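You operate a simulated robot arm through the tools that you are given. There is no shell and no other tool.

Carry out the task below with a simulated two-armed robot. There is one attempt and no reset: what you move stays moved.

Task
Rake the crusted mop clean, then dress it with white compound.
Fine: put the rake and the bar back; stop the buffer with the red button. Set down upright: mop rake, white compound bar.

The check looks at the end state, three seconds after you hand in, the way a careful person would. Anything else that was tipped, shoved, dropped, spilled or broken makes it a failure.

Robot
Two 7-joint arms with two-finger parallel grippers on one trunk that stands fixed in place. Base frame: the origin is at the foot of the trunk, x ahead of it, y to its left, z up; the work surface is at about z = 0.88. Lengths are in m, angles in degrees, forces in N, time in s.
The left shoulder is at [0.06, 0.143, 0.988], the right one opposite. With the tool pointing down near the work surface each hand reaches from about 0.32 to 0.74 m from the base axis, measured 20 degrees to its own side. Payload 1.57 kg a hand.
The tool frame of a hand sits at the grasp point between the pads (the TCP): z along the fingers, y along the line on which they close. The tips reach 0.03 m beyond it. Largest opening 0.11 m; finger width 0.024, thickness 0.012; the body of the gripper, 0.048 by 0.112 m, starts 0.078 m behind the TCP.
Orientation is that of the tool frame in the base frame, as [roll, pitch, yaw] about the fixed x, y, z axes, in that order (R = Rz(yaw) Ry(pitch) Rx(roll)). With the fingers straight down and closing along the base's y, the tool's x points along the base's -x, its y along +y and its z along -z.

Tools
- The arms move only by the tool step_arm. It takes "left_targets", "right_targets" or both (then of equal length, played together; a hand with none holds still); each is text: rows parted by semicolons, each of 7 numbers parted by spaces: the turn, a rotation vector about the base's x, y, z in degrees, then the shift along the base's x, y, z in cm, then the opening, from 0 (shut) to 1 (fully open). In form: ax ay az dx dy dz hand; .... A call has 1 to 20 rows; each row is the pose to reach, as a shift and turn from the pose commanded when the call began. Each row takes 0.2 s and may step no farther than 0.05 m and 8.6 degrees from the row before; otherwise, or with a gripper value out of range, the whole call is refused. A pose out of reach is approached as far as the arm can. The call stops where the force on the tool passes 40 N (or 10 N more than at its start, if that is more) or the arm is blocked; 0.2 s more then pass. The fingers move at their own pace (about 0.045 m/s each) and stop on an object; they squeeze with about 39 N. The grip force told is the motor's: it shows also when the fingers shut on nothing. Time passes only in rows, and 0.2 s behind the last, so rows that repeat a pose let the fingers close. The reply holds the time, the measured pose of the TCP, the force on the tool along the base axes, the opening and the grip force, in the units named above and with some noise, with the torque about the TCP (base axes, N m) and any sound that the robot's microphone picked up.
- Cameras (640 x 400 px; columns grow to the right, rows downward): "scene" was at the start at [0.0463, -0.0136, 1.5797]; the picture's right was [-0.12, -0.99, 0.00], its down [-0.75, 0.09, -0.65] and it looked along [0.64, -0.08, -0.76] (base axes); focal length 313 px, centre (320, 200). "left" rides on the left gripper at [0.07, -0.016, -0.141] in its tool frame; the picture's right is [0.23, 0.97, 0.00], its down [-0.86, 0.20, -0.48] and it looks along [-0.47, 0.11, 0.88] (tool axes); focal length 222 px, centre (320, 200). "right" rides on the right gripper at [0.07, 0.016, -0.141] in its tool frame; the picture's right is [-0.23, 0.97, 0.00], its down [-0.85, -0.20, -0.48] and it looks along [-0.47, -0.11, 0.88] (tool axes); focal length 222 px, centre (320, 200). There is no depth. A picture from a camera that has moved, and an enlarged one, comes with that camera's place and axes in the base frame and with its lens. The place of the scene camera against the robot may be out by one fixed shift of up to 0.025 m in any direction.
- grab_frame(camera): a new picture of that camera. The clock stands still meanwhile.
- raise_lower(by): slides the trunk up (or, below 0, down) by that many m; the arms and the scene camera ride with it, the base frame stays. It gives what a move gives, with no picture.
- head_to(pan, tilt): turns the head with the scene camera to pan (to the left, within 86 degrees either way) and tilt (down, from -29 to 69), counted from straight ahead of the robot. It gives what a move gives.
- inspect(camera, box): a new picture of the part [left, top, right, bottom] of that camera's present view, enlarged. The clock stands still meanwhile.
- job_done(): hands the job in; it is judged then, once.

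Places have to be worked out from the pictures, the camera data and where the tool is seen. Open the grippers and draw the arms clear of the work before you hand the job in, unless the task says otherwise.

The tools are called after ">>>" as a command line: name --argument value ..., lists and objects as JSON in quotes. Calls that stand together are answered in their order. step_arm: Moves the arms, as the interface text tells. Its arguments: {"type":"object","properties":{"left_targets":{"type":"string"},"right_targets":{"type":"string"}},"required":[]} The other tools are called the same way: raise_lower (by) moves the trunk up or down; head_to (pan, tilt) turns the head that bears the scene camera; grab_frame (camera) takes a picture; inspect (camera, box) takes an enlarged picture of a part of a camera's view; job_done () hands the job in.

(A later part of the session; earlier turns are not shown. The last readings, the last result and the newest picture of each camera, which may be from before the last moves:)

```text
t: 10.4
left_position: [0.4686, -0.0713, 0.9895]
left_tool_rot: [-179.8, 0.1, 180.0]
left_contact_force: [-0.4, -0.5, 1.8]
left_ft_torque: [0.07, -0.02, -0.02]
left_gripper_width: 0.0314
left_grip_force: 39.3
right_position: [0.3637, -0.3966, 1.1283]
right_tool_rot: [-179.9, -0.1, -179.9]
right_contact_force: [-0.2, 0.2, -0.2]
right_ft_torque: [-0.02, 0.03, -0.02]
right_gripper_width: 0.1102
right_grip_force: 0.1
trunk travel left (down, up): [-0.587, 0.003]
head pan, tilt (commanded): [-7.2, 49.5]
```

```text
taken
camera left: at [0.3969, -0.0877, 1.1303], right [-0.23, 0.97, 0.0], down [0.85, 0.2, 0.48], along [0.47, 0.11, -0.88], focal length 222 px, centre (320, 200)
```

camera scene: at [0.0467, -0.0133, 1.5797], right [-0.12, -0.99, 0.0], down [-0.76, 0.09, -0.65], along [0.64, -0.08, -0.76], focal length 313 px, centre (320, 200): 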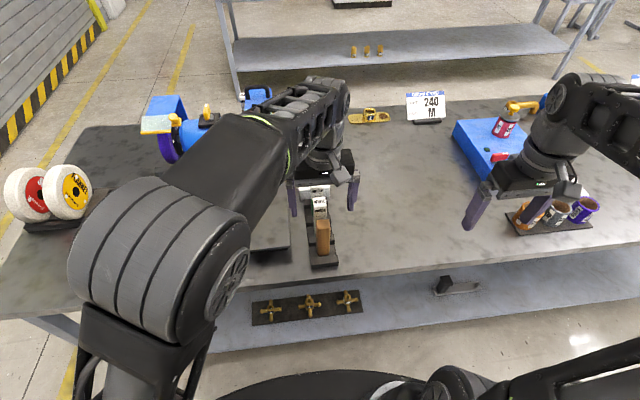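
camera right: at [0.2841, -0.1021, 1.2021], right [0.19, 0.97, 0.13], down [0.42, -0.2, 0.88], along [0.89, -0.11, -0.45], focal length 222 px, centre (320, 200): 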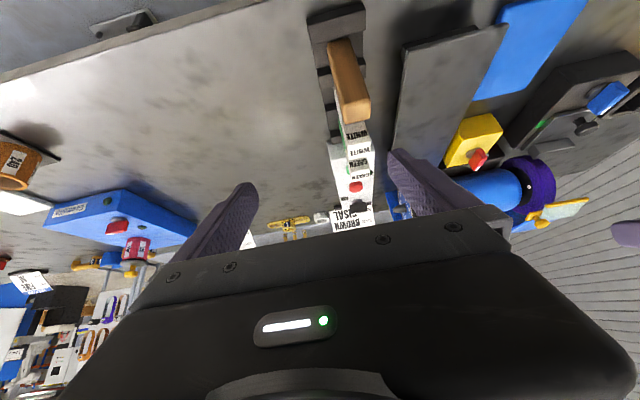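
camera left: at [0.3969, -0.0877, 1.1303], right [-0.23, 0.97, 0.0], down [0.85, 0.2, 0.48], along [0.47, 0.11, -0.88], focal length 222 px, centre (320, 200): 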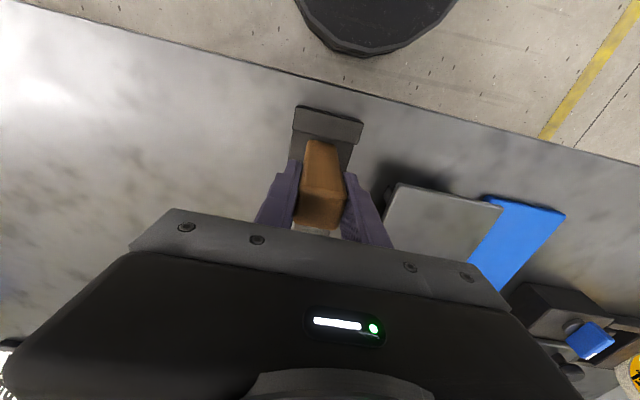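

The handle is gripped at 31 mm width. I'll lift it straight up.

>>> step_arm --left_targets "0 0 0 0 0 1 0; 0 0 0 0 0 3 0; 0 0 0 0 0 6 0; 0 0 0 0 0 9 0; 0 0 0 0 0 12 0; 0 0 0 0 0 14 0; 0 0 0 0 0 14 0"

>>> grab_frame --camera "left"

>>> inspect --camera "scene" --box '[280, 160, 376, 220]'

>>> inspect --camera "scene" --box '[280, 210, 376, 270]'

```text
t: 12.0
left_position: [0.4693, -0.0668, 1.1272]
left_tool_rot: [-180.0, 0.1, -179.9]
left_contact_force: [-0.1, -0.1, -1.0]
left_ft_torque: [0.0, 0.01, -0.01]
left_gripper_width: 0.0314
left_grip_force: 39.1
right_position: [0.3625, -0.3958, 1.1275]
right_tool_rot: [180.0, 0.0, 180.0]
right_contact_force: [-0.1, 0.0, 0.4]
right_ft_torque: [0.0, 0.01, -0.01]
right_gripper_width: 0.11
right_grip_force: 0.1
trunk travel left (down, up): [-0.587, 0.003]
head pan, tilt (commanded): [-7.2, 49.5]
```

```text
taken
camera left: at [0.3981, -0.0847, 1.2687], right [-0.23, 0.97, 0.0], down [0.85, 0.2, 0.48], along [0.47, 0.11, -0.88], focal length 222 px, centre (320, 200)
```

left: 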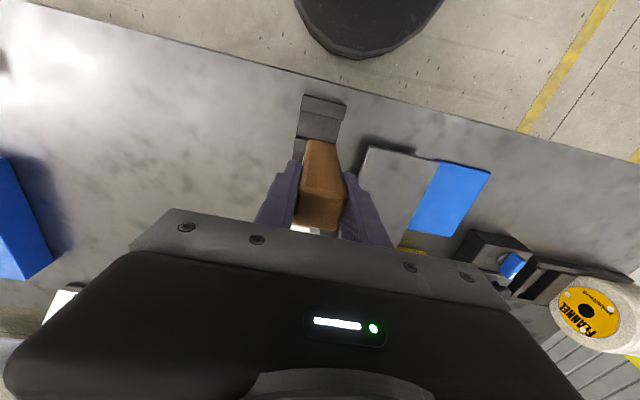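

```text
6.67 times, centred on (328, 190) of scene
camera zoom: at [0.0465, -0.0137, 1.5797], right [-0.12, -0.99, 0.0], down [-0.76, 0.1, -0.65], along [0.64, -0.08, -0.76], focal length 2084 px, centre (267, 267)
```

zoom: 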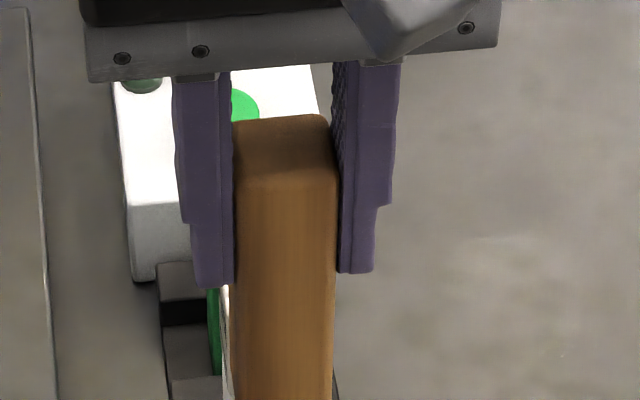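

```text
6.67 times, centred on (328, 240) of scene
camera zoom: at [0.0465, -0.0137, 1.5797], right [-0.12, -0.99, 0.0], down [-0.76, 0.1, -0.65], along [0.64, -0.08, -0.76], focal length 2084 px, centre (267, -67)
```

zoom: 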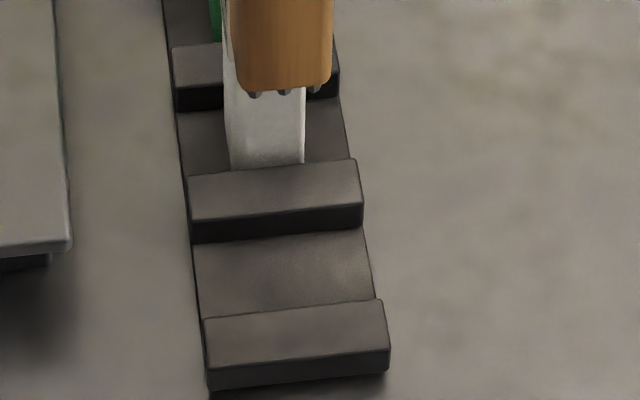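

The rake is up with its small teeth pointing down. I'll take it to a waiting place on the left and bring the right hand above the control box to locate the green and red buttons.

>>> step_arm --left_targets "0 0 0 0 4 0 0; 0 0 0 0 8 0 0; 0 0 0 0 12 0 0; 0 0 0 0 16 0 0; 0 0 0 0 20 0 0; 0 0 0 0 24 0 0; 0 0 0 0 24 0 0; 0 0 0 0 24 0 0; 0 0 0 0 24 0 0; 0 0 0 0 24 0 0; 0 0 0 0 24 0 0" --right_targets "0 0 0 2 0 0 1; 0 0 0 4 2 0 1; 0 0 0 6 4 0 1; 0 0 0 8 7 0 1; 0 0 0 11 10 0 1; 0 0 0 14 13 0 1; 0 0 0 17 16 0 1; 0 0 0 20 19 0 1; 0 0 0 23 22 0 1; 0 0 0 26 25 0 1; 0 0 0 26 29 0 1"

>>> grab_frame --camera "right"

>>> grab_frame --camera "scene"

```text
t: 14.4
left_position: [0.4688, 0.1726, 1.1319]
left_tool_rot: [-179.8, 0.2, -179.8]
left_contact_force: [-0.7, 0.4, -0.5]
left_ft_torque: [-0.03, 0.02, 0.0]
left_gripper_width: 0.0314
left_grip_force: 39.1
right_position: [0.5851, -0.1829, 1.1275]
right_tool_rot: [-180.0, 0.5, -179.9]
right_contact_force: [0.1, 0.2, -0.3]
right_ft_torque: [0.0, -0.01, -0.04]
right_gripper_width: 0.1103
right_grip_force: 0.1
right hand out of reach, approached as far as the arm can: row 9, 10, 11
trunk travel left (down, up): [-0.587, 0.003]
head pan, tilt (commanded): [-7.2, 49.5]
```

```text
taken
camera right: at [0.5144, -0.1664, 1.269], right [0.23, 0.97, 0.0], down [0.85, -0.2, 0.49], along [0.47, -0.11, -0.87], focal length 222 px, centre (320, 200)
```

right: 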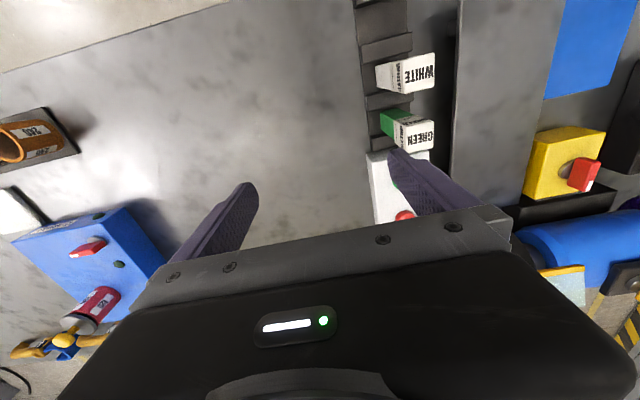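

```text
taken
camera scene: at [0.0467, -0.0116, 1.5797], right [-0.12, -0.99, 0.0], down [-0.76, 0.09, -0.65], along [0.64, -0.08, -0.76], focal length 313 px, centre (320, 200)
```

scene: 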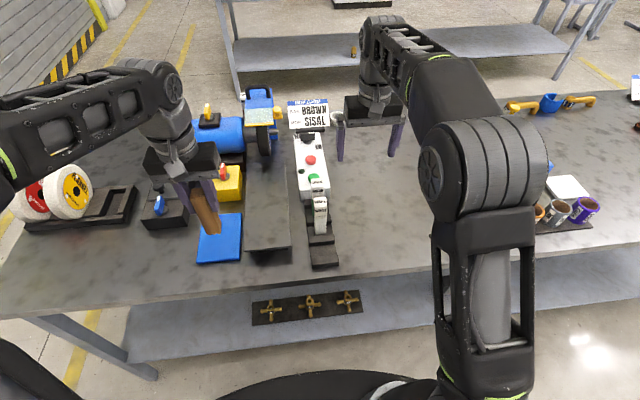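

The tool-down pose is at the edge of reach here. I'll pitch the right hand forward 30° and slide it over to y≈−0.07.

>>> step_arm --right_targets "0 -8 0 0 1 0 1; 0 -16 0 0 3 0 1; 0 -24 0 0 6 0 1; 0 -30 0 0 9 0 1; 0 -30 0 0 11 0 1; 0 -30 0 0 11 0 1"

>>> grab_frame --camera "right"

```text
t: 15.8
left_position: [0.4677, 0.1705, 1.1319]
left_tool_rot: [180.0, 0.1, -180.0]
left_contact_force: [0.6, -0.4, -1.7]
left_ft_torque: [0.03, 0.0, 0.03]
left_gripper_width: 0.0314
left_grip_force: 38.7
right_position: [0.5847, -0.0761, 1.1295]
right_tool_rot: [-180.0, 30.0, -179.9]
right_contact_force: [-0.1, 0.1, -0.2]
right_ft_torque: [0.02, 0.0, 0.0]
right_gripper_width: 0.1101
right_grip_force: 0.1
trunk travel left (down, up): [-0.587, 0.003]
head pan, tilt (commanded): [-7.2, 49.5]
```

```text
taken
camera right: at [0.4536, -0.0598, 1.2172], right [0.2, 0.97, 0.11], down [0.5, -0.2, 0.84], along [0.84, -0.11, -0.53], focal length 222 px, centre (320, 200)
```

right: 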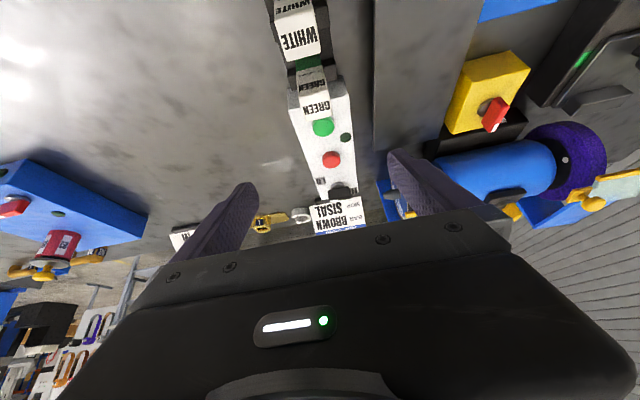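

The buttons are well visible now. I'll enlarge them to triangulate.

>>> inspect --camera "right" --box '[280, 60, 360, 110]'

>>> inspect --camera "right" --box '[280, 110, 360, 160]'

>>> inspect --camera "right" --box '[290, 155, 370, 205]'

>>> inspect --camera "scene" --box '[280, 120, 360, 170]'

>>> inspect --camera "scene" --box '[150, 160, 246, 220]'

```text
8.00 times, centred on (320, 85) of right
camera zoom: at [0.4536, -0.0598, 1.2172], right [0.2, 0.97, 0.11], down [0.5, -0.2, 0.84], along [0.84, -0.11, -0.53], focal length 1777 px, centre (320, 1120)
```

zoom: 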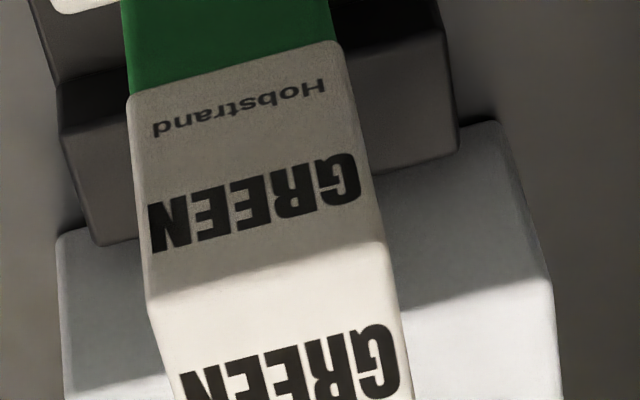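

```text
8.00 times, centred on (320, 135) of right
camera zoom: at [0.4536, -0.0598, 1.2172], right [0.2, 0.97, 0.11], down [0.5, -0.2, 0.84], along [0.84, -0.11, -0.53], focal length 1777 px, centre (320, 720)
```

zoom: 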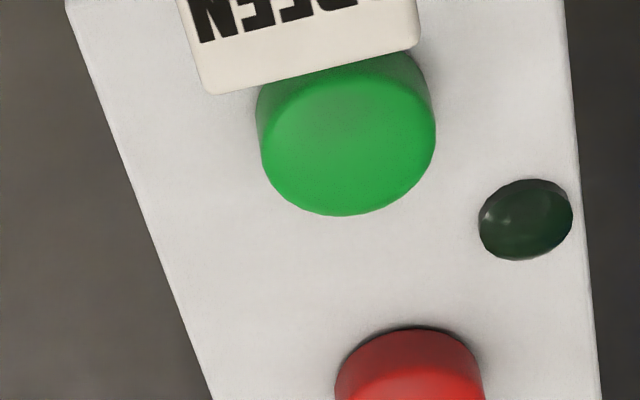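

```text
8.00 times, centred on (330, 180) of right
camera zoom: at [0.4536, -0.0598, 1.2172], right [0.2, 0.97, 0.11], down [0.5, -0.2, 0.84], along [0.84, -0.11, -0.53], focal length 1777 px, centre (240, 360)
```

zoom: 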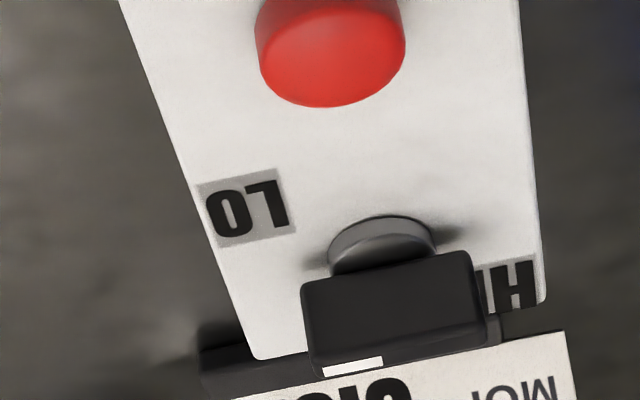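

```text
8.00 times, centred on (320, 145) of scene
camera zoom: at [0.0463, -0.0139, 1.5797], right [-0.12, -0.99, 0.0], down [-0.75, 0.1, -0.65], along [0.64, -0.08, -0.76], focal length 2501 px, centre (320, 640)
```

zoom: 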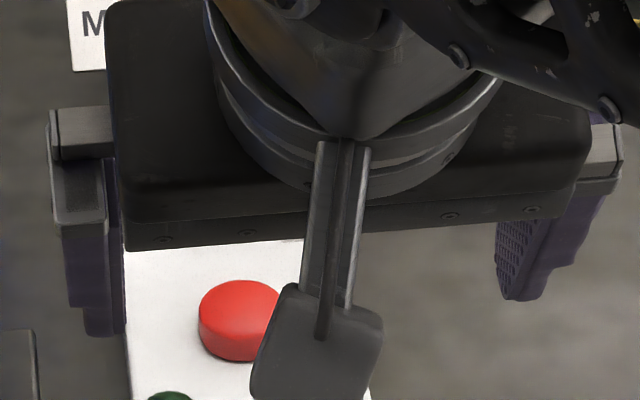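

```text
6.67 times, centred on (198, 190) of scene
camera zoom: at [0.0463, -0.0139, 1.5797], right [-0.12, -0.99, 0.0], down [-0.75, 0.1, -0.65], along [0.64, -0.08, -0.76], focal length 2084 px, centre (1133, 267)
```

zoom: 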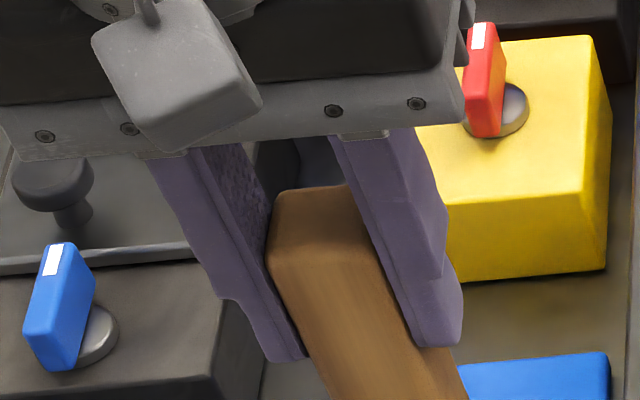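

Triangulation gives the green button's top at about (0.678, −0.070, 0.956) and red at (0.753, −0.071, 0.956). I'll shut the right fingers and bring the tips above the green button at 15° pitch, clear of the green bar.

>>> step_arm --right_targets "0 5 0 3 0.3 0 0; 0 10 0 6 0.6 0 0; 0 15 0 9.4 0.66 -2 0; 0 15 0 9.4 0.66 -5 0; 0 15 0 9.4 0.66 -8 0; 0 15 0 9.4 0.66 -10.5 0; 0 15 0 9.4 0.66 -10.5 0; 0 15 0 9.4 0.66 -10.5 0"

>>> grab_frame --camera "right"

>>> inspect --camera "scene" --box '[270, 120, 366, 180]'

```text
t: 17.6
left_position: [0.4679, 0.1705, 1.1309]
left_tool_rot: [-179.9, 0.1, -179.9]
left_contact_force: [0.9, 0.2, -1.0]
left_ft_torque: [0.0, 0.02, 0.0]
left_gripper_width: 0.0317
left_grip_force: 39.1
right_position: [0.68, -0.068, 1.0228]
right_tool_rot: [-180.0, 15.0, 179.9]
right_contact_force: [0.8, 0.1, -0.4]
right_ft_torque: [0.0, 0.01, -0.02]
right_gripper_width: 0.0001
right_grip_force: 21.1
trunk travel left (down, up): [-0.587, 0.003]
head pan, tilt (commanded): [-7.2, 49.5]
```

```text
taken
camera right: at [0.5756, -0.0516, 1.1426], right [0.22, 0.97, 0.06], down [0.7, -0.2, 0.68], along [0.68, -0.11, -0.73], focal length 222 px, centre (320, 200)
```

right: 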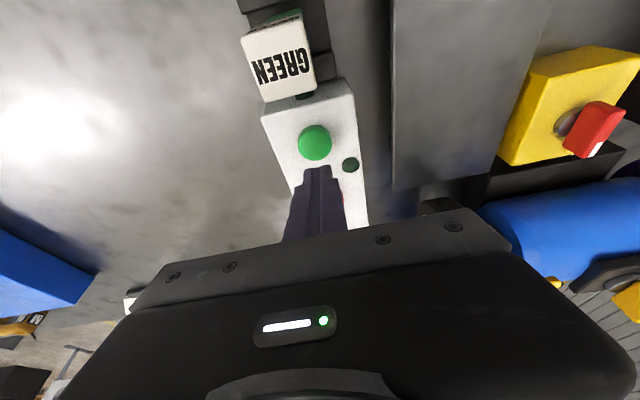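

```text
6.67 times, centred on (318, 150) of scene
camera zoom: at [0.0465, -0.0135, 1.5797], right [-0.12, -0.99, 0.0], down [-0.76, 0.09, -0.65], along [0.64, -0.08, -0.76], focal length 2084 px, centre (333, 533)
```

zoom: 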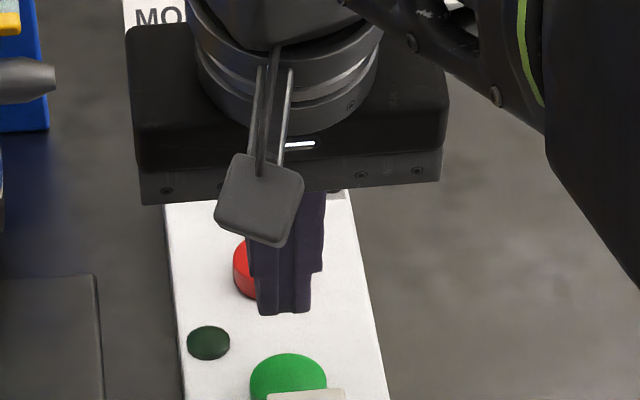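

The tips are right above the green button. I'll press down gently in small steps.

>>> step_arm --right_targets "0 0 0 0 0 -1.5 0; 0 0 0 0 0 -2.8 0; 0 0 0 0 0 -3.3 0; 0 0 0 0 0 -3.6 0; 0 0 0 0 0 -3.9 0"

```text
t: 18.8
left_position: [0.4676, 0.1705, 1.1308]
left_tool_rot: [-179.9, 0.2, -180.0]
left_contact_force: [0.0, 0.1, -1.8]
left_ft_torque: [-0.03, 0.0, -0.05]
left_gripper_width: 0.0316
left_grip_force: 39.2
right_position: [0.681, -0.0683, 0.986]
right_tool_rot: [-179.9, 15.1, -180.0]
right_contact_force: [0.9, 0.1, 1.1]
right_ft_torque: [-0.03, 0.03, 0.04]
right_gripper_width: 0.0
right_grip_force: 21.4
trunk travel left (down, up): [-0.587, 0.003]
head pan, tilt (commanded): [-7.2, 49.5]
```

Contact is just beginning, so I'll press a little further.

>>> step_arm --right_targets "0 0 0 0 0 -0.3 0; 0 0 0 0 0 -0.6 0; 0 0 0 0 0 -0.9 0"

>>> grab_frame --camera "right"

```text
t: 19.6
left_position: [0.4683, 0.1713, 1.1307]
left_tool_rot: [-179.8, 0.1, -179.9]
left_contact_force: [0.4, -0.3, -0.6]
left_ft_torque: [-0.02, -0.02, 0.0]
left_gripper_width: 0.0316
left_grip_force: 38.8
right_position: [0.6789, -0.0693, 0.9764]
right_tool_rot: [-179.9, 15.0, 180.0]
right_contact_force: [0.9, 0.9, 3.0]
right_ft_torque: [0.01, 0.01, 0.0]
right_gripper_width: 0.0
right_grip_force: 20.8
trunk travel left (down, up): [-0.587, 0.003]
head pan, tilt (commanded): [-7.2, 49.5]
heard: click
```

```text
taken
camera right: at [0.5745, -0.0523, 1.095], right [0.22, 0.97, 0.06], down [0.7, -0.2, 0.68], along [0.68, -0.11, -0.73], focal length 222 px, centre (320, 200)
```

right: 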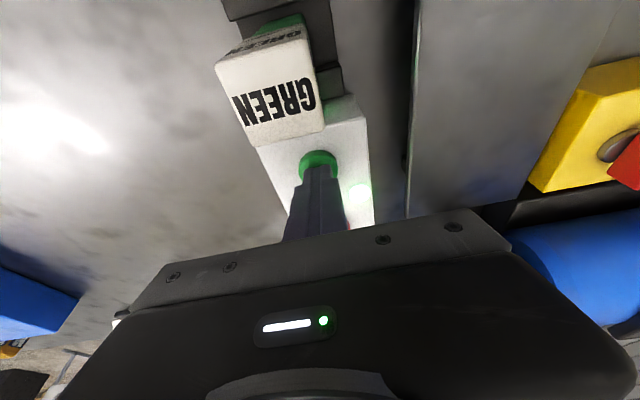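

I heard a click and the lamp is lit, so the buffer is on. I'll retract the right hand up and to the right.

>>> step_arm --right_targets "0 0 0 0 0 3 0; 0 0 0 0 0 7 0; 0 0 0 -1 0 11 0; 0 0 0 -4 -2 13 0; 0 0 0 -7 -5 13 0; 0 0 0 -10 -9 13 0; 0 0 0 -12 -13 13 0; 0 0 0 -14 -17 13 0"

>>> grab_frame --camera "scene"

>>> inspect --camera "scene" --box '[230, 80, 330, 180]'

```text
t: 21.4
left_position: [0.4666, 0.1693, 1.1317]
left_tool_rot: [-180.0, 0.3, -179.8]
left_contact_force: [0.7, 0.3, -0.5]
left_ft_torque: [0.01, 0.01, -0.01]
left_gripper_width: 0.0313
left_grip_force: 39.0
right_position: [0.5377, -0.2391, 1.1068]
right_tool_rot: [-179.9, 14.9, 180.0]
right_contact_force: [-0.5, -0.3, 0.7]
right_ft_torque: [0.01, 0.01, 0.03]
right_gripper_width: 0.0
right_grip_force: 21.3
trunk travel left (down, up): [-0.587, 0.003]
head pan, tilt (commanded): [-7.2, 49.5]
```

```text
taken
camera scene: at [0.0455, -0.0146, 1.5797], right [-0.12, -0.99, 0.0], down [-0.75, 0.1, -0.65], along [0.64, -0.08, -0.76], focal length 313 px, centre (320, 200)
```

scene: 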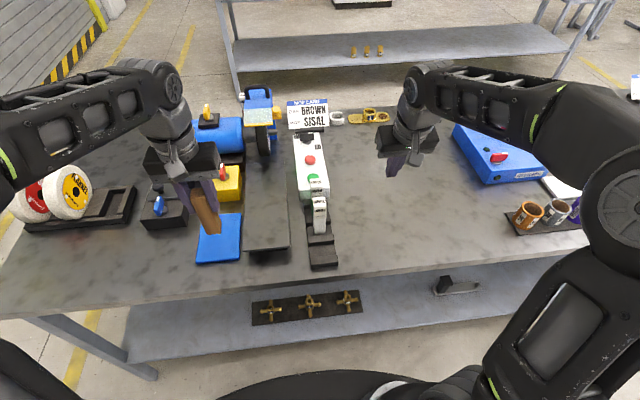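

```text
4.00 times, centred on (280, 130) of scene
camera zoom: at [0.0455, -0.0146, 1.5797], right [-0.12, -0.99, 0.0], down [-0.75, 0.1, -0.65], along [0.64, -0.08, -0.76], focal length 1250 px, centre (480, 480)
```

zoom: 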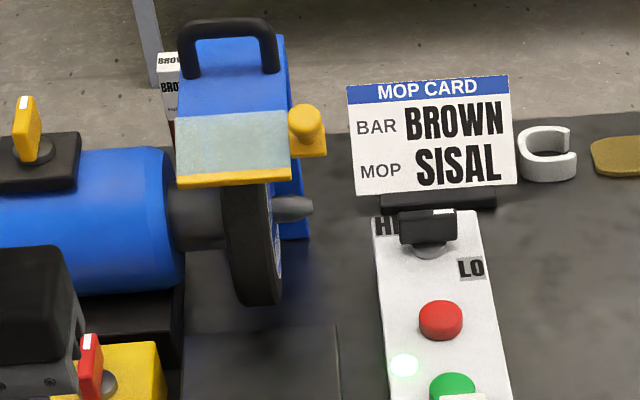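

The lamp glows. I'll check whether the mop is turning by looking closely at its face.

>>> inspect --camera "scene" --box '[246, 115, 286, 140]'

>>> step_arm --right_targets "0 0 0 0 0 0 0"

>>> inspect --camera "scene" --box '[246, 115, 286, 140]'

```text
16.00 times, centred on (266, 128) of scene
camera zoom: at [0.0455, -0.0146, 1.5797], right [-0.12, -0.99, 0.0], down [-0.75, 0.1, -0.65], along [0.64, -0.08, -0.76], focal length 5001 px, centre (1184, 1360)
```

zoom: 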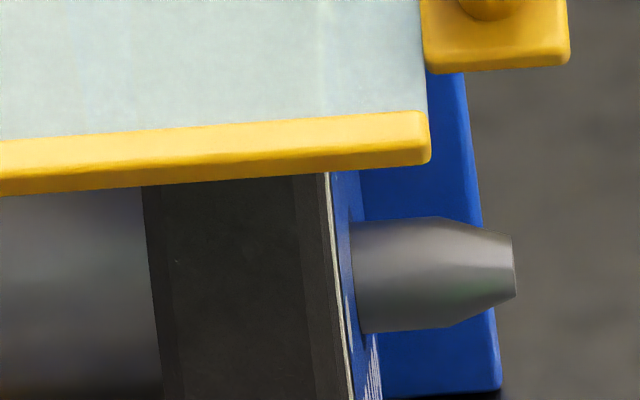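

```text
t: 21.8
left_position: [0.4667, 0.1707, 1.1314]
left_tool_rot: [-179.9, 0.1, 179.9]
left_contact_force: [-0.6, 0.3, -1.5]
left_ft_torque: [0.0, 0.0, -0.02]
left_gripper_width: 0.0315
left_grip_force: 38.7
right_position: [0.537, -0.238, 1.1064]
right_tool_rot: [180.0, 15.1, 179.9]
right_contact_force: [-0.9, -0.1, 0.6]
right_ft_torque: [0.05, 0.01, -0.02]
right_gripper_width: 0.0
right_grip_force: 21.4
trunk travel left (down, up): [-0.587, 0.003]
head pan, tilt (commanded): [-7.2, 49.5]
```

```text
16.00 times, centred on (266, 128) of scene
camera zoom: at [0.0461, -0.014, 1.5797], right [-0.12, -0.99, 0.0], down [-0.75, 0.1, -0.65], along [0.64, -0.08, -0.76], focal length 5001 px, centre (1184, 1360)
```

zoom: 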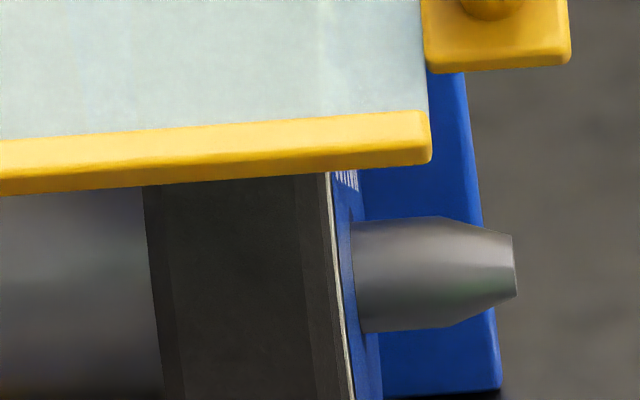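

The label text has moved between the two frames, so the mop is spinning. I'll bring the rake round to a pre-contact pose: pitch 70°, in line with the mop at y≈0.068, teeth about 11 cm short of it.

>>> step_arm --left_targets "0 -5 0 3 -1 0 0; 0 -12 0 6 -2 0 0; 0 -20 0 8 -3 0 0; 0 -28 0 10 -5 0 0; 0 -36 0 11.3 -7 -1 0; 0 -44 0 11.3 -9 -2 0; 0 -52 0 11.3 -10.2 -3 0; 0 -60 0 11.3 -10.2 -4 0; 0 -66 0 11.3 -10.2 -4.6 0; 0 -70 0 11.3 -10.2 -4.6 0; 0 -70 0 11.3 -10.2 -4.6 0"

>>> grab_frame --camera "left"

>>> grab_frame --camera "scene"

```text
t: 24.2
left_position: [0.5809, 0.0696, 1.0812]
left_tool_rot: [-179.6, 70.2, -179.7]
left_contact_force: [0.2, 0.2, -1.0]
left_ft_torque: [-0.03, 0.07, 0.02]
left_gripper_width: 0.0316
left_grip_force: 38.6
right_position: [0.5389, -0.2376, 1.1073]
right_tool_rot: [-180.0, 15.0, -180.0]
right_contact_force: [-0.6, 0.3, -0.5]
right_ft_torque: [0.01, 0.03, -0.01]
right_gripper_width: 0.0
right_grip_force: 20.8
trunk travel left (down, up): [-0.587, 0.003]
head pan, tilt (commanded): [-7.2, 49.5]
```

```text
taken
camera left: at [0.4237, 0.052, 1.0642], right [-0.08, 0.97, -0.22], down [-0.16, 0.2, 0.97], along [0.98, 0.11, 0.14], focal length 222 px, centre (320, 200)
```

left: 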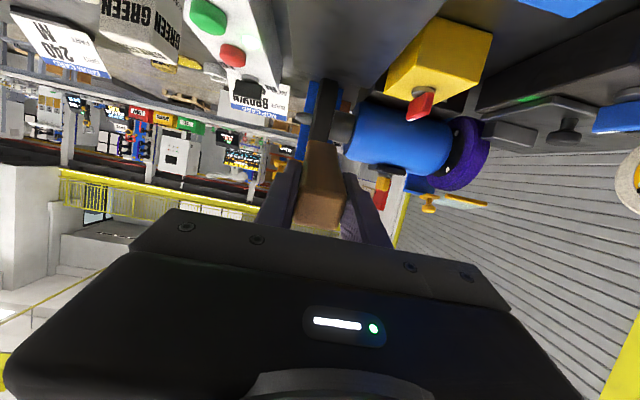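

```text
taken
camera scene: at [0.0464, -0.0136, 1.5797], right [-0.12, -0.99, 0.0], down [-0.76, 0.1, -0.65], along [0.64, -0.08, -0.76], focal length 313 px, centre (320, 200)
```

scene: 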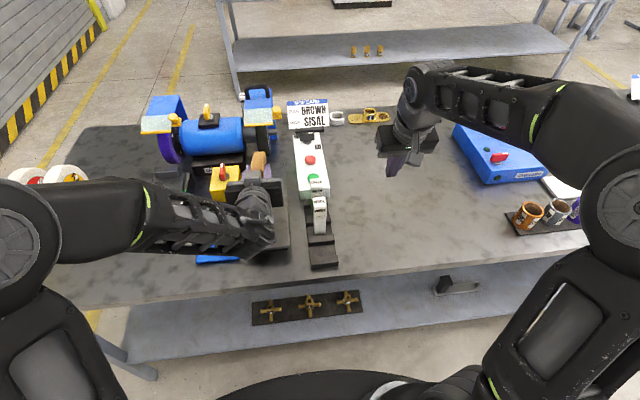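

>>> inspect --camera "left" --box '[270, 70, 390, 145]'

>>> inspect --camera "left" --box '[290, 130, 370, 180]'

>>> inspect --camera "scene" --box '[220, 100, 316, 160]'

```text
5.33 times, centred on (330, 108) of left
camera zoom: at [0.4237, 0.052, 1.0642], right [-0.08, 0.97, -0.22], down [-0.16, 0.2, 0.97], along [0.98, 0.11, 0.14], focal length 1185 px, centre (267, 693)
```

zoom: 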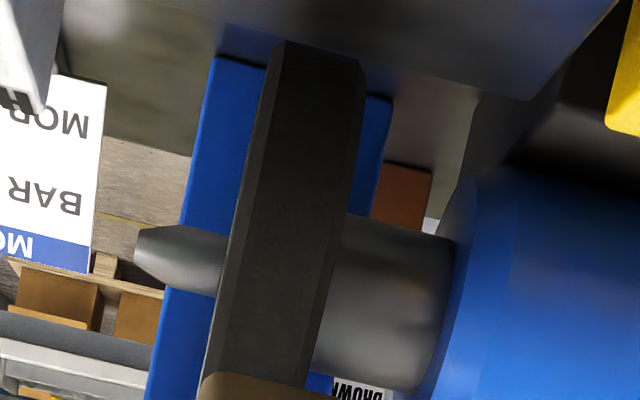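

```text
8.00 times, centred on (330, 155) of left
camera zoom: at [0.4237, 0.052, 1.0642], right [-0.08, 0.97, -0.22], down [-0.16, 0.2, 0.97], along [0.98, 0.11, 0.14], focal length 1777 px, centre (240, 560)
```

zoom: 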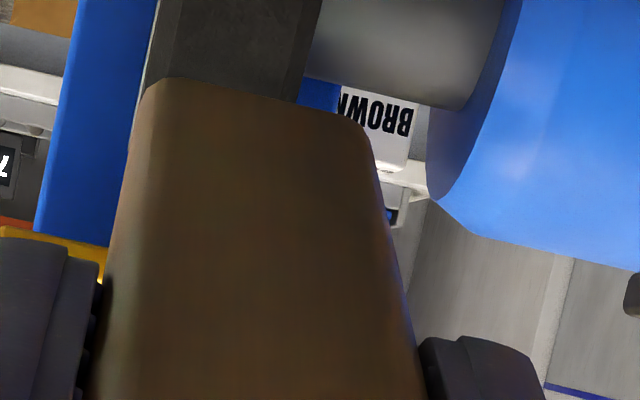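

```text
6.67 times, centred on (268, 130) of scene
camera zoom: at [0.0464, -0.0136, 1.5797], right [-0.12, -0.99, 0.0], down [-0.76, 0.1, -0.65], along [0.64, -0.08, -0.76], focal length 2084 px, centre (667, 667)
```

zoom: 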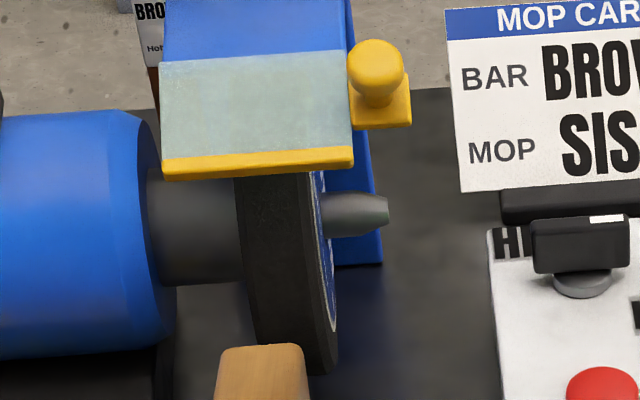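

Rake and mop line up at y≈0.07 and the wheel estimate holds up. I'll advance until the teeth are about 1.5 cm from the rim, keeping below the visor edge.

>>> step_arm --left_targets "0 0 0 2 0 -1.5 0; 0 0 0 4.5 0 -3 0; 0 0 0 7 0 -4 0; 0 0 0 9 0 -4 0; 0 0 0 9.8 0 -4 0; 0 0 0 9.8 0 -4 0"

>>> grab_frame --camera "left"

>>> inspect --camera "scene" --box '[220, 100, 316, 160]'

>>> inspect --camera "left" --box '[270, 70, 390, 145]'

```text
t: 25.6
left_position: [0.6793, 0.0688, 1.0417]
left_tool_rot: [-179.9, 70.1, -179.8]
left_contact_force: [-0.2, 0.4, -1.5]
left_ft_torque: [0.0, 0.03, -0.03]
left_gripper_width: 0.0312
left_grip_force: 38.8
right_position: [0.5393, -0.2376, 1.1068]
right_tool_rot: [-180.0, 15.0, 180.0]
right_contact_force: [0.1, -0.2, -0.5]
right_ft_torque: [-0.01, 0.01, -0.01]
right_gripper_width: 0.0
right_grip_force: 21.1
trunk travel left (down, up): [-0.587, 0.003]
head pan, tilt (commanded): [-7.2, 49.5]
```

```text
taken
camera left: at [0.5218, 0.0509, 1.0245], right [-0.08, 0.97, -0.21], down [-0.16, 0.2, 0.97], along [0.98, 0.11, 0.14], focal length 222 px, centre (320, 200)
```

left: 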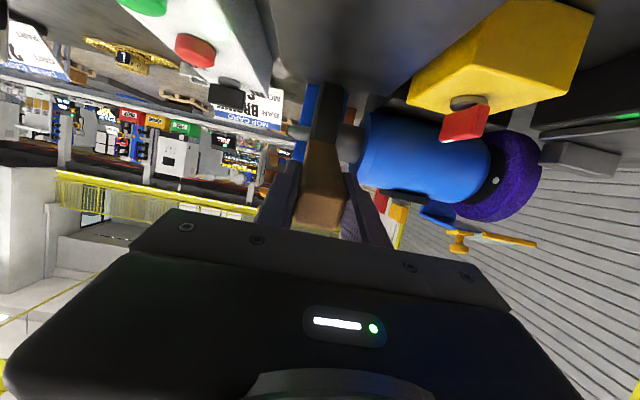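

```text
6.67 times, centred on (268, 130) of scene
camera zoom: at [0.0464, -0.0136, 1.5797], right [-0.12, -0.99, 0.0], down [-0.76, 0.1, -0.65], along [0.64, -0.08, -0.76], focal length 2084 px, centre (667, 667)
```

zoom: 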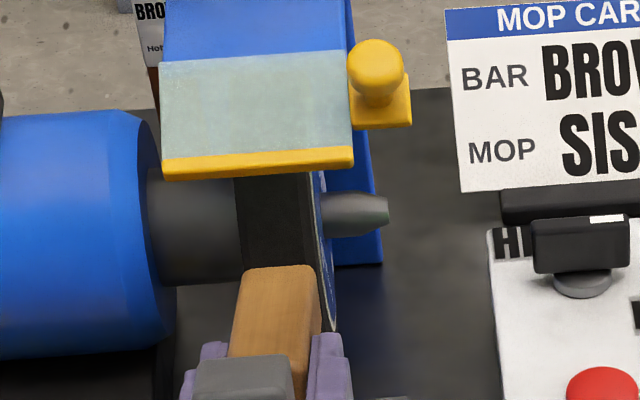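

```text
5.33 times, centred on (330, 108) of left
camera zoom: at [0.5218, 0.0509, 1.0245], right [-0.08, 0.97, -0.21], down [-0.16, 0.2, 0.97], along [0.98, 0.11, 0.14], focal length 1185 px, centre (267, 693)
```

zoom: 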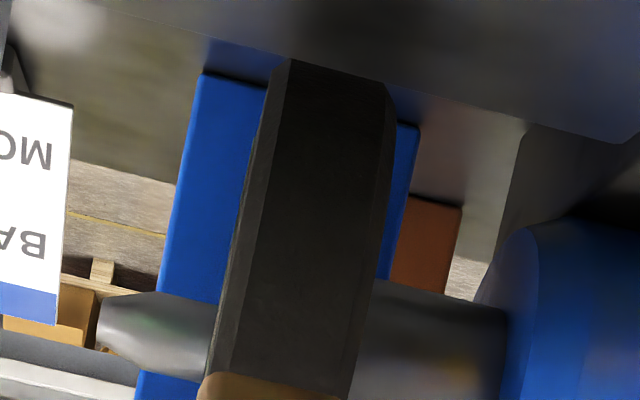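

The rake is now close to the rim. I'll advance in small steps while watching the force.

>>> step_arm --left_targets "0 0 0 0.3 0 -0.1 0; 0 0 0 0.6 0 -0.2 0; 0 0 0 0.9 0 -0.3 0"

>>> inspect --camera "left" --box '[290, 110, 370, 160]'

>>> inspect --camera "scene" --box '[240, 115, 288, 145]'

```text
t: 26.4
left_position: [0.6892, 0.069, 1.0389]
left_tool_rot: [-179.8, 70.1, -179.9]
left_contact_force: [-0.3, 0.7, -1.6]
left_ft_torque: [-0.01, 0.07, 0.01]
left_gripper_width: 0.0315
left_grip_force: 38.9
right_position: [0.5386, -0.2382, 1.1065]
right_tool_rot: [180.0, 15.1, -179.9]
right_contact_force: [-0.8, 0.6, -1.0]
right_ft_torque: [0.01, -0.01, 0.01]
right_gripper_width: 0.0
right_grip_force: 21.1
trunk travel left (down, up): [-0.587, 0.003]
head pan, tilt (commanded): [-7.2, 49.5]
```

```text
8.00 times, centred on (330, 135) of left
camera zoom: at [0.5311, 0.0516, 1.0213], right [-0.08, 0.97, -0.21], down [-0.16, 0.2, 0.97], along [0.98, 0.11, 0.14], focal length 1777 px, centre (240, 720)
```

zoom: 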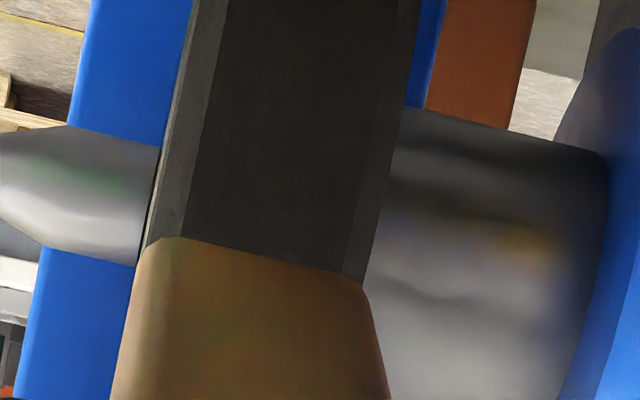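

```text
13.33 times, centred on (264, 130) of scene
camera zoom: at [0.0467, -0.0135, 1.5797], right [-0.12, -0.99, 0.0], down [-0.76, 0.09, -0.65], along [0.64, -0.08, -0.76], focal length 4168 px, centre (1067, 1133)
```

zoom: 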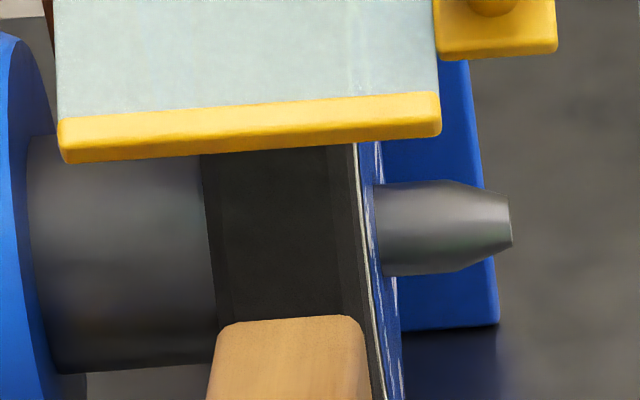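

The rake sits about 3–4 mm to the −y side of the mop's middle. I'll shift it by 3 mm and keep advancing in small steps.

>>> step_arm --left_targets "0 0 0 0.2 0.3 -0.1 0; 0 0 0 0.4 0.3 -0.15 0; 0 0 0 0.6 0.3 -0.2 0"

```text
t: 27.2
left_position: [0.6954, 0.0721, 1.0363]
left_tool_rot: [-179.8, 70.1, -179.8]
left_contact_force: [-0.3, -0.1, -1.3]
left_ft_torque: [-0.04, 0.01, 0.0]
left_gripper_width: 0.0317
left_grip_force: 39.2
right_position: [0.538, -0.2376, 1.1055]
right_tool_rot: [-180.0, 15.0, -179.9]
right_contact_force: [-0.6, 0.0, -0.4]
right_ft_torque: [-0.02, 0.02, -0.01]
right_gripper_width: 0.0004
right_grip_force: 20.8
trunk travel left (down, up): [-0.587, 0.003]
head pan, tilt (commanded): [-7.2, 49.5]
```

No contact yet; by my estimate the teeth are about to touch. I'll continue in 2 mm steps.

>>> step_arm --left_targets "0 0 0 0.2 0 -0.05 0; 0 0 0 0.4 0 -0.1 0; 0 0 0 0.6 0 -0.15 0"

>>> inspect --camera "left" --box '[290, 110, 370, 160]'

>>> inspect --camera "scene" --box '[240, 115, 288, 145]'

```text
t: 28.0
left_position: [0.698, 0.0719, 1.0363]
left_tool_rot: [-179.7, 70.1, -179.8]
left_contact_force: [-20.1, 2.9, 1.7]
left_ft_torque: [0.11, 0.36, 0.39]
left_gripper_width: 0.0314
left_grip_force: 39.6
right_position: [0.5359, -0.2378, 1.108]
right_tool_rot: [-180.0, 15.1, -180.0]
right_contact_force: [1.2, 1.2, 0.1]
right_ft_torque: [0.0, 0.01, 0.0]
right_gripper_width: 0.0
right_grip_force: 21.3
trunk travel left (down, up): [-0.587, 0.003]
head pan, tilt (commanded): [-7.2, 49.5]
```

```text
8.00 times, centred on (330, 135) of left
camera zoom: at [0.5398, 0.0551, 1.0182], right [-0.08, 0.97, -0.22], down [-0.16, 0.2, 0.97], along [0.98, 0.11, 0.14], focal length 1777 px, centre (240, 720)
```

zoom: 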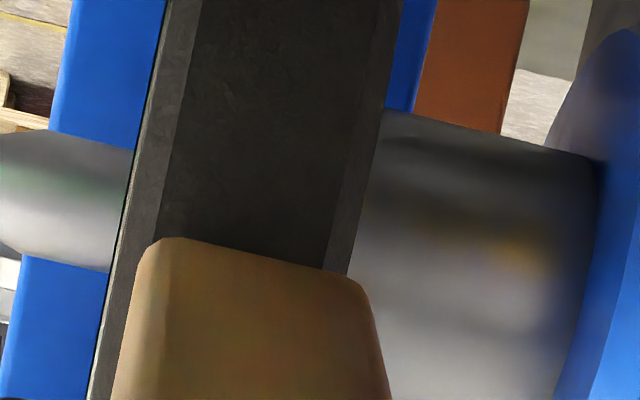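

```text
13.33 times, centred on (264, 130) of scene
camera zoom: at [0.0428, -0.0132, 1.5798], right [-0.12, -0.99, 0.0], down [-0.75, 0.09, -0.65], along [0.65, -0.08, -0.76], focal length 4168 px, centre (1067, 1133)
```

zoom: 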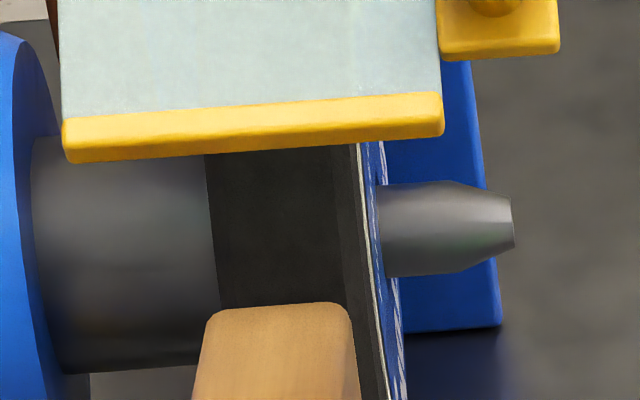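

The teeth touched the mop and the force reached 20 N, more than needed. I'll ease off to roughly 8–10 N and hold the rake on the spinning mop, sweeping it slightly side to side.

>>> step_arm --left_targets "0 0 0 -0.15 0 0 0; 0 0 0 -0.15 0.1 0 0; 0 0 0 -0.15 0.2 0 0; 0 0 0 -0.15 0.3 0 0; 0 0 0 -0.15 0.2 0 0; 0 0 0 -0.15 0 0 0; 0 0 0 -0.15 -0.2 0 0; 0 0 0 -0.15 -0.3 0 0; 0 0 0 -0.15 -0.2 0 0; 0 0 0 -0.15 0 0 0"

>>> inspect --camera "left" --box '[270, 70, 390, 145]'

>>> inspect --camera "scene" --box '[240, 115, 288, 145]'

```text
t: 30.2
left_position: [0.6977, 0.0718, 1.0381]
left_tool_rot: [-179.7, 70.2, -179.8]
left_contact_force: [-16.4, 3.7, 3.5]
left_ft_torque: [0.13, 0.24, 0.46]
left_gripper_width: 0.0315
left_grip_force: 38.8
right_position: [0.5357, -0.2376, 1.1078]
right_tool_rot: [-180.0, 15.2, -179.9]
right_contact_force: [-0.5, -1.0, 0.7]
right_ft_torque: [-0.01, -0.01, 0.0]
right_gripper_width: 0.0
right_grip_force: 21.3
trunk travel left (down, up): [-0.587, 0.003]
head pan, tilt (commanded): [-7.2, 49.5]
```

```text
5.33 times, centred on (330, 108) of left
camera zoom: at [0.54, 0.0547, 1.018], right [-0.08, 0.97, -0.22], down [-0.16, 0.2, 0.97], along [0.98, 0.11, 0.14], focal length 1185 px, centre (267, 693)
```

zoom: 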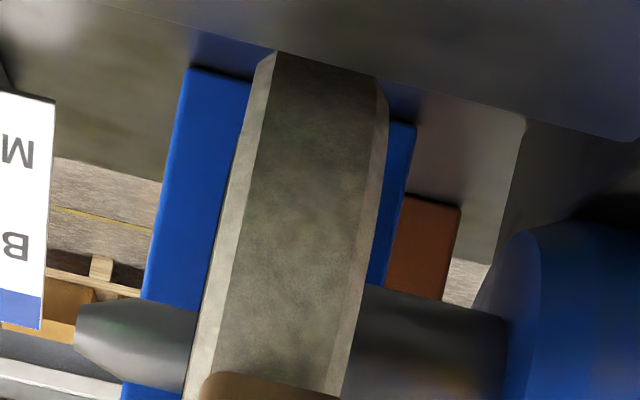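

```text
13.33 times, centred on (264, 130) of scene
camera zoom: at [0.0435, -0.0131, 1.5798], right [-0.12, -0.99, 0.0], down [-0.75, 0.09, -0.65], along [0.65, -0.08, -0.76], focal length 4168 px, centre (1067, 1133)
```

zoom: 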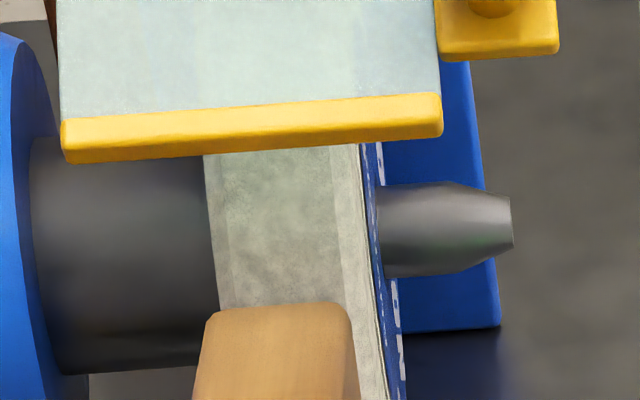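

Raking works: the rim has gone from black to grey-white cloth. I'll keep going a little longer with slightly less force and compare.

>>> step_arm --left_targets "0 0 0 -0.05 0.2 0 0; 0 0 0 -0.05 0.4 0 0; 0 0 0 -0.05 0.2 0 0; 0 0 0 -0.05 0 0 0; 0 0 0 -0.05 -0.2 0 0; 0 0 0 -0.05 -0.4 0 0; 0 0 0 -0.05 -0.2 0 0; 0 0 0 -0.05 0 0 0"

>>> inspect --camera "left" --box '[270, 70, 390, 145]'

>>> inspect --camera "scene" --box '[240, 115, 288, 145]'

```text
t: 32.0
left_position: [0.6982, 0.0717, 1.0366]
left_tool_rot: [-179.6, 70.3, -179.8]
left_contact_force: [-9.3, 3.3, 3.9]
left_ft_torque: [0.15, -0.15, 0.42]
left_gripper_width: 0.0315
left_grip_force: 39.1
right_position: [0.5367, -0.2371, 1.1074]
right_tool_rot: [-179.9, 15.1, -180.0]
right_contact_force: [1.4, 0.3, -0.1]
right_ft_torque: [-0.04, -0.01, 0.03]
right_gripper_width: 0.0
right_grip_force: 21.3
trunk travel left (down, up): [-0.587, 0.003]
head pan, tilt (commanded): [-7.2, 49.5]
```

```text
5.33 times, centred on (330, 108) of left
camera zoom: at [0.54, 0.0545, 1.0178], right [-0.08, 0.97, -0.22], down [-0.16, 0.2, 0.97], along [0.98, 0.11, 0.14], focal length 1185 px, centre (267, 693)
```

zoom: 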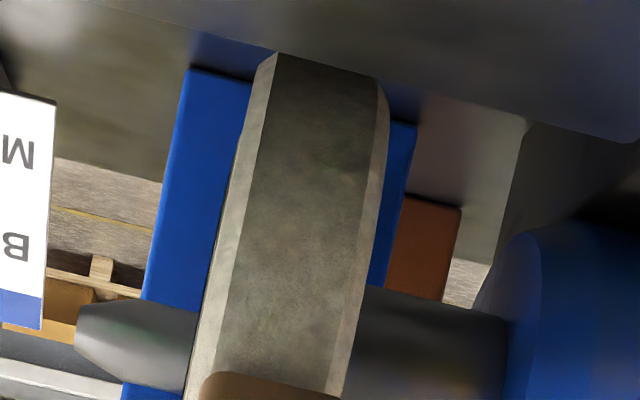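

```text
13.33 times, centred on (264, 130) of scene
camera zoom: at [0.0446, -0.0131, 1.5798], right [-0.12, -0.99, 0.0], down [-0.75, 0.09, -0.65], along [0.64, -0.08, -0.76], focal length 4168 px, centre (1067, 1133)
```

zoom: 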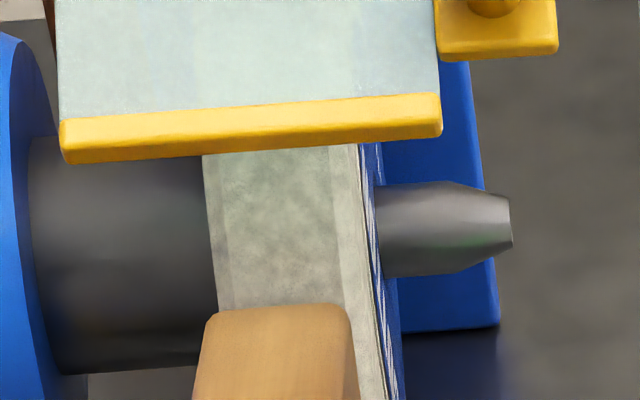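

The rim looks nearly the same as before, so the crust seems to be off. I'll give it one more short pass to confirm nothing more comes off.

>>> step_arm --left_targets "0 0 0 0.05 0.2 0 0; 0 0 0 0.05 0.4 0 0; 0 0 0 0.05 0.2 0 0; 0 0 0 0.05 -0.1 0 0; 0 0 0 0.05 -0.4 0 0; 0 0 0 0.05 -0.2 0 0; 0 0 0 0.05 0 0 0"

>>> inspect --camera "left" --box '[270, 70, 390, 145]'

>>> inspect --camera "scene" --box '[240, 115, 288, 145]'

```text
t: 33.6
left_position: [0.6979, 0.0722, 1.0362]
left_tool_rot: [-179.6, 70.2, -179.8]
left_contact_force: [-9.4, 0.9, 2.3]
left_ft_torque: [0.04, 0.0, 0.24]
left_gripper_width: 0.0311
left_grip_force: 38.9
right_position: [0.5369, -0.2368, 1.1074]
right_tool_rot: [-180.0, 15.1, 180.0]
right_contact_force: [-0.5, -0.9, 1.1]
right_ft_torque: [-0.03, -0.01, 0.03]
right_gripper_width: 0.0002
right_grip_force: 20.7
trunk travel left (down, up): [-0.587, 0.003]
head pan, tilt (commanded): [-7.2, 49.5]
```

```text
5.33 times, centred on (330, 108) of left
camera zoom: at [0.54, 0.055, 1.0182], right [-0.07, 0.97, -0.22], down [-0.16, 0.2, 0.97], along [0.98, 0.11, 0.14], focal length 1185 px, centre (267, 693)
```

zoom: 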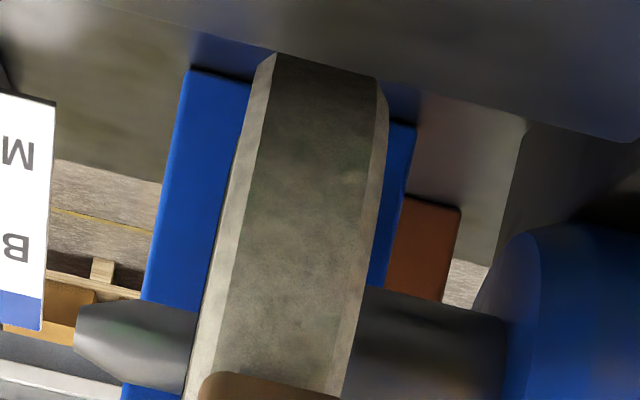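

```text
13.33 times, centred on (264, 130) of scene
camera zoom: at [0.0447, -0.0134, 1.5797], right [-0.12, -0.99, 0.0], down [-0.75, 0.1, -0.65], along [0.64, -0.08, -0.76], focal length 4168 px, centre (1067, 1133)
```

zoom: 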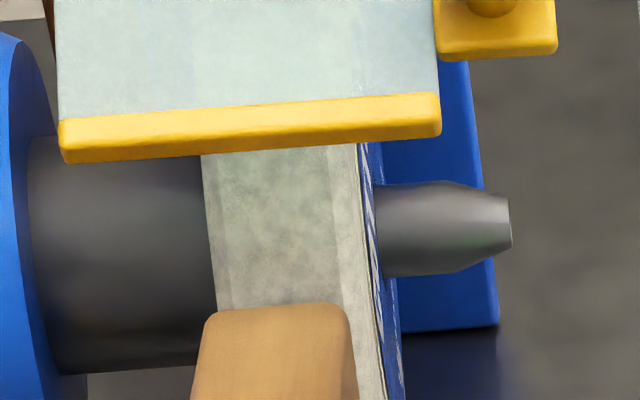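

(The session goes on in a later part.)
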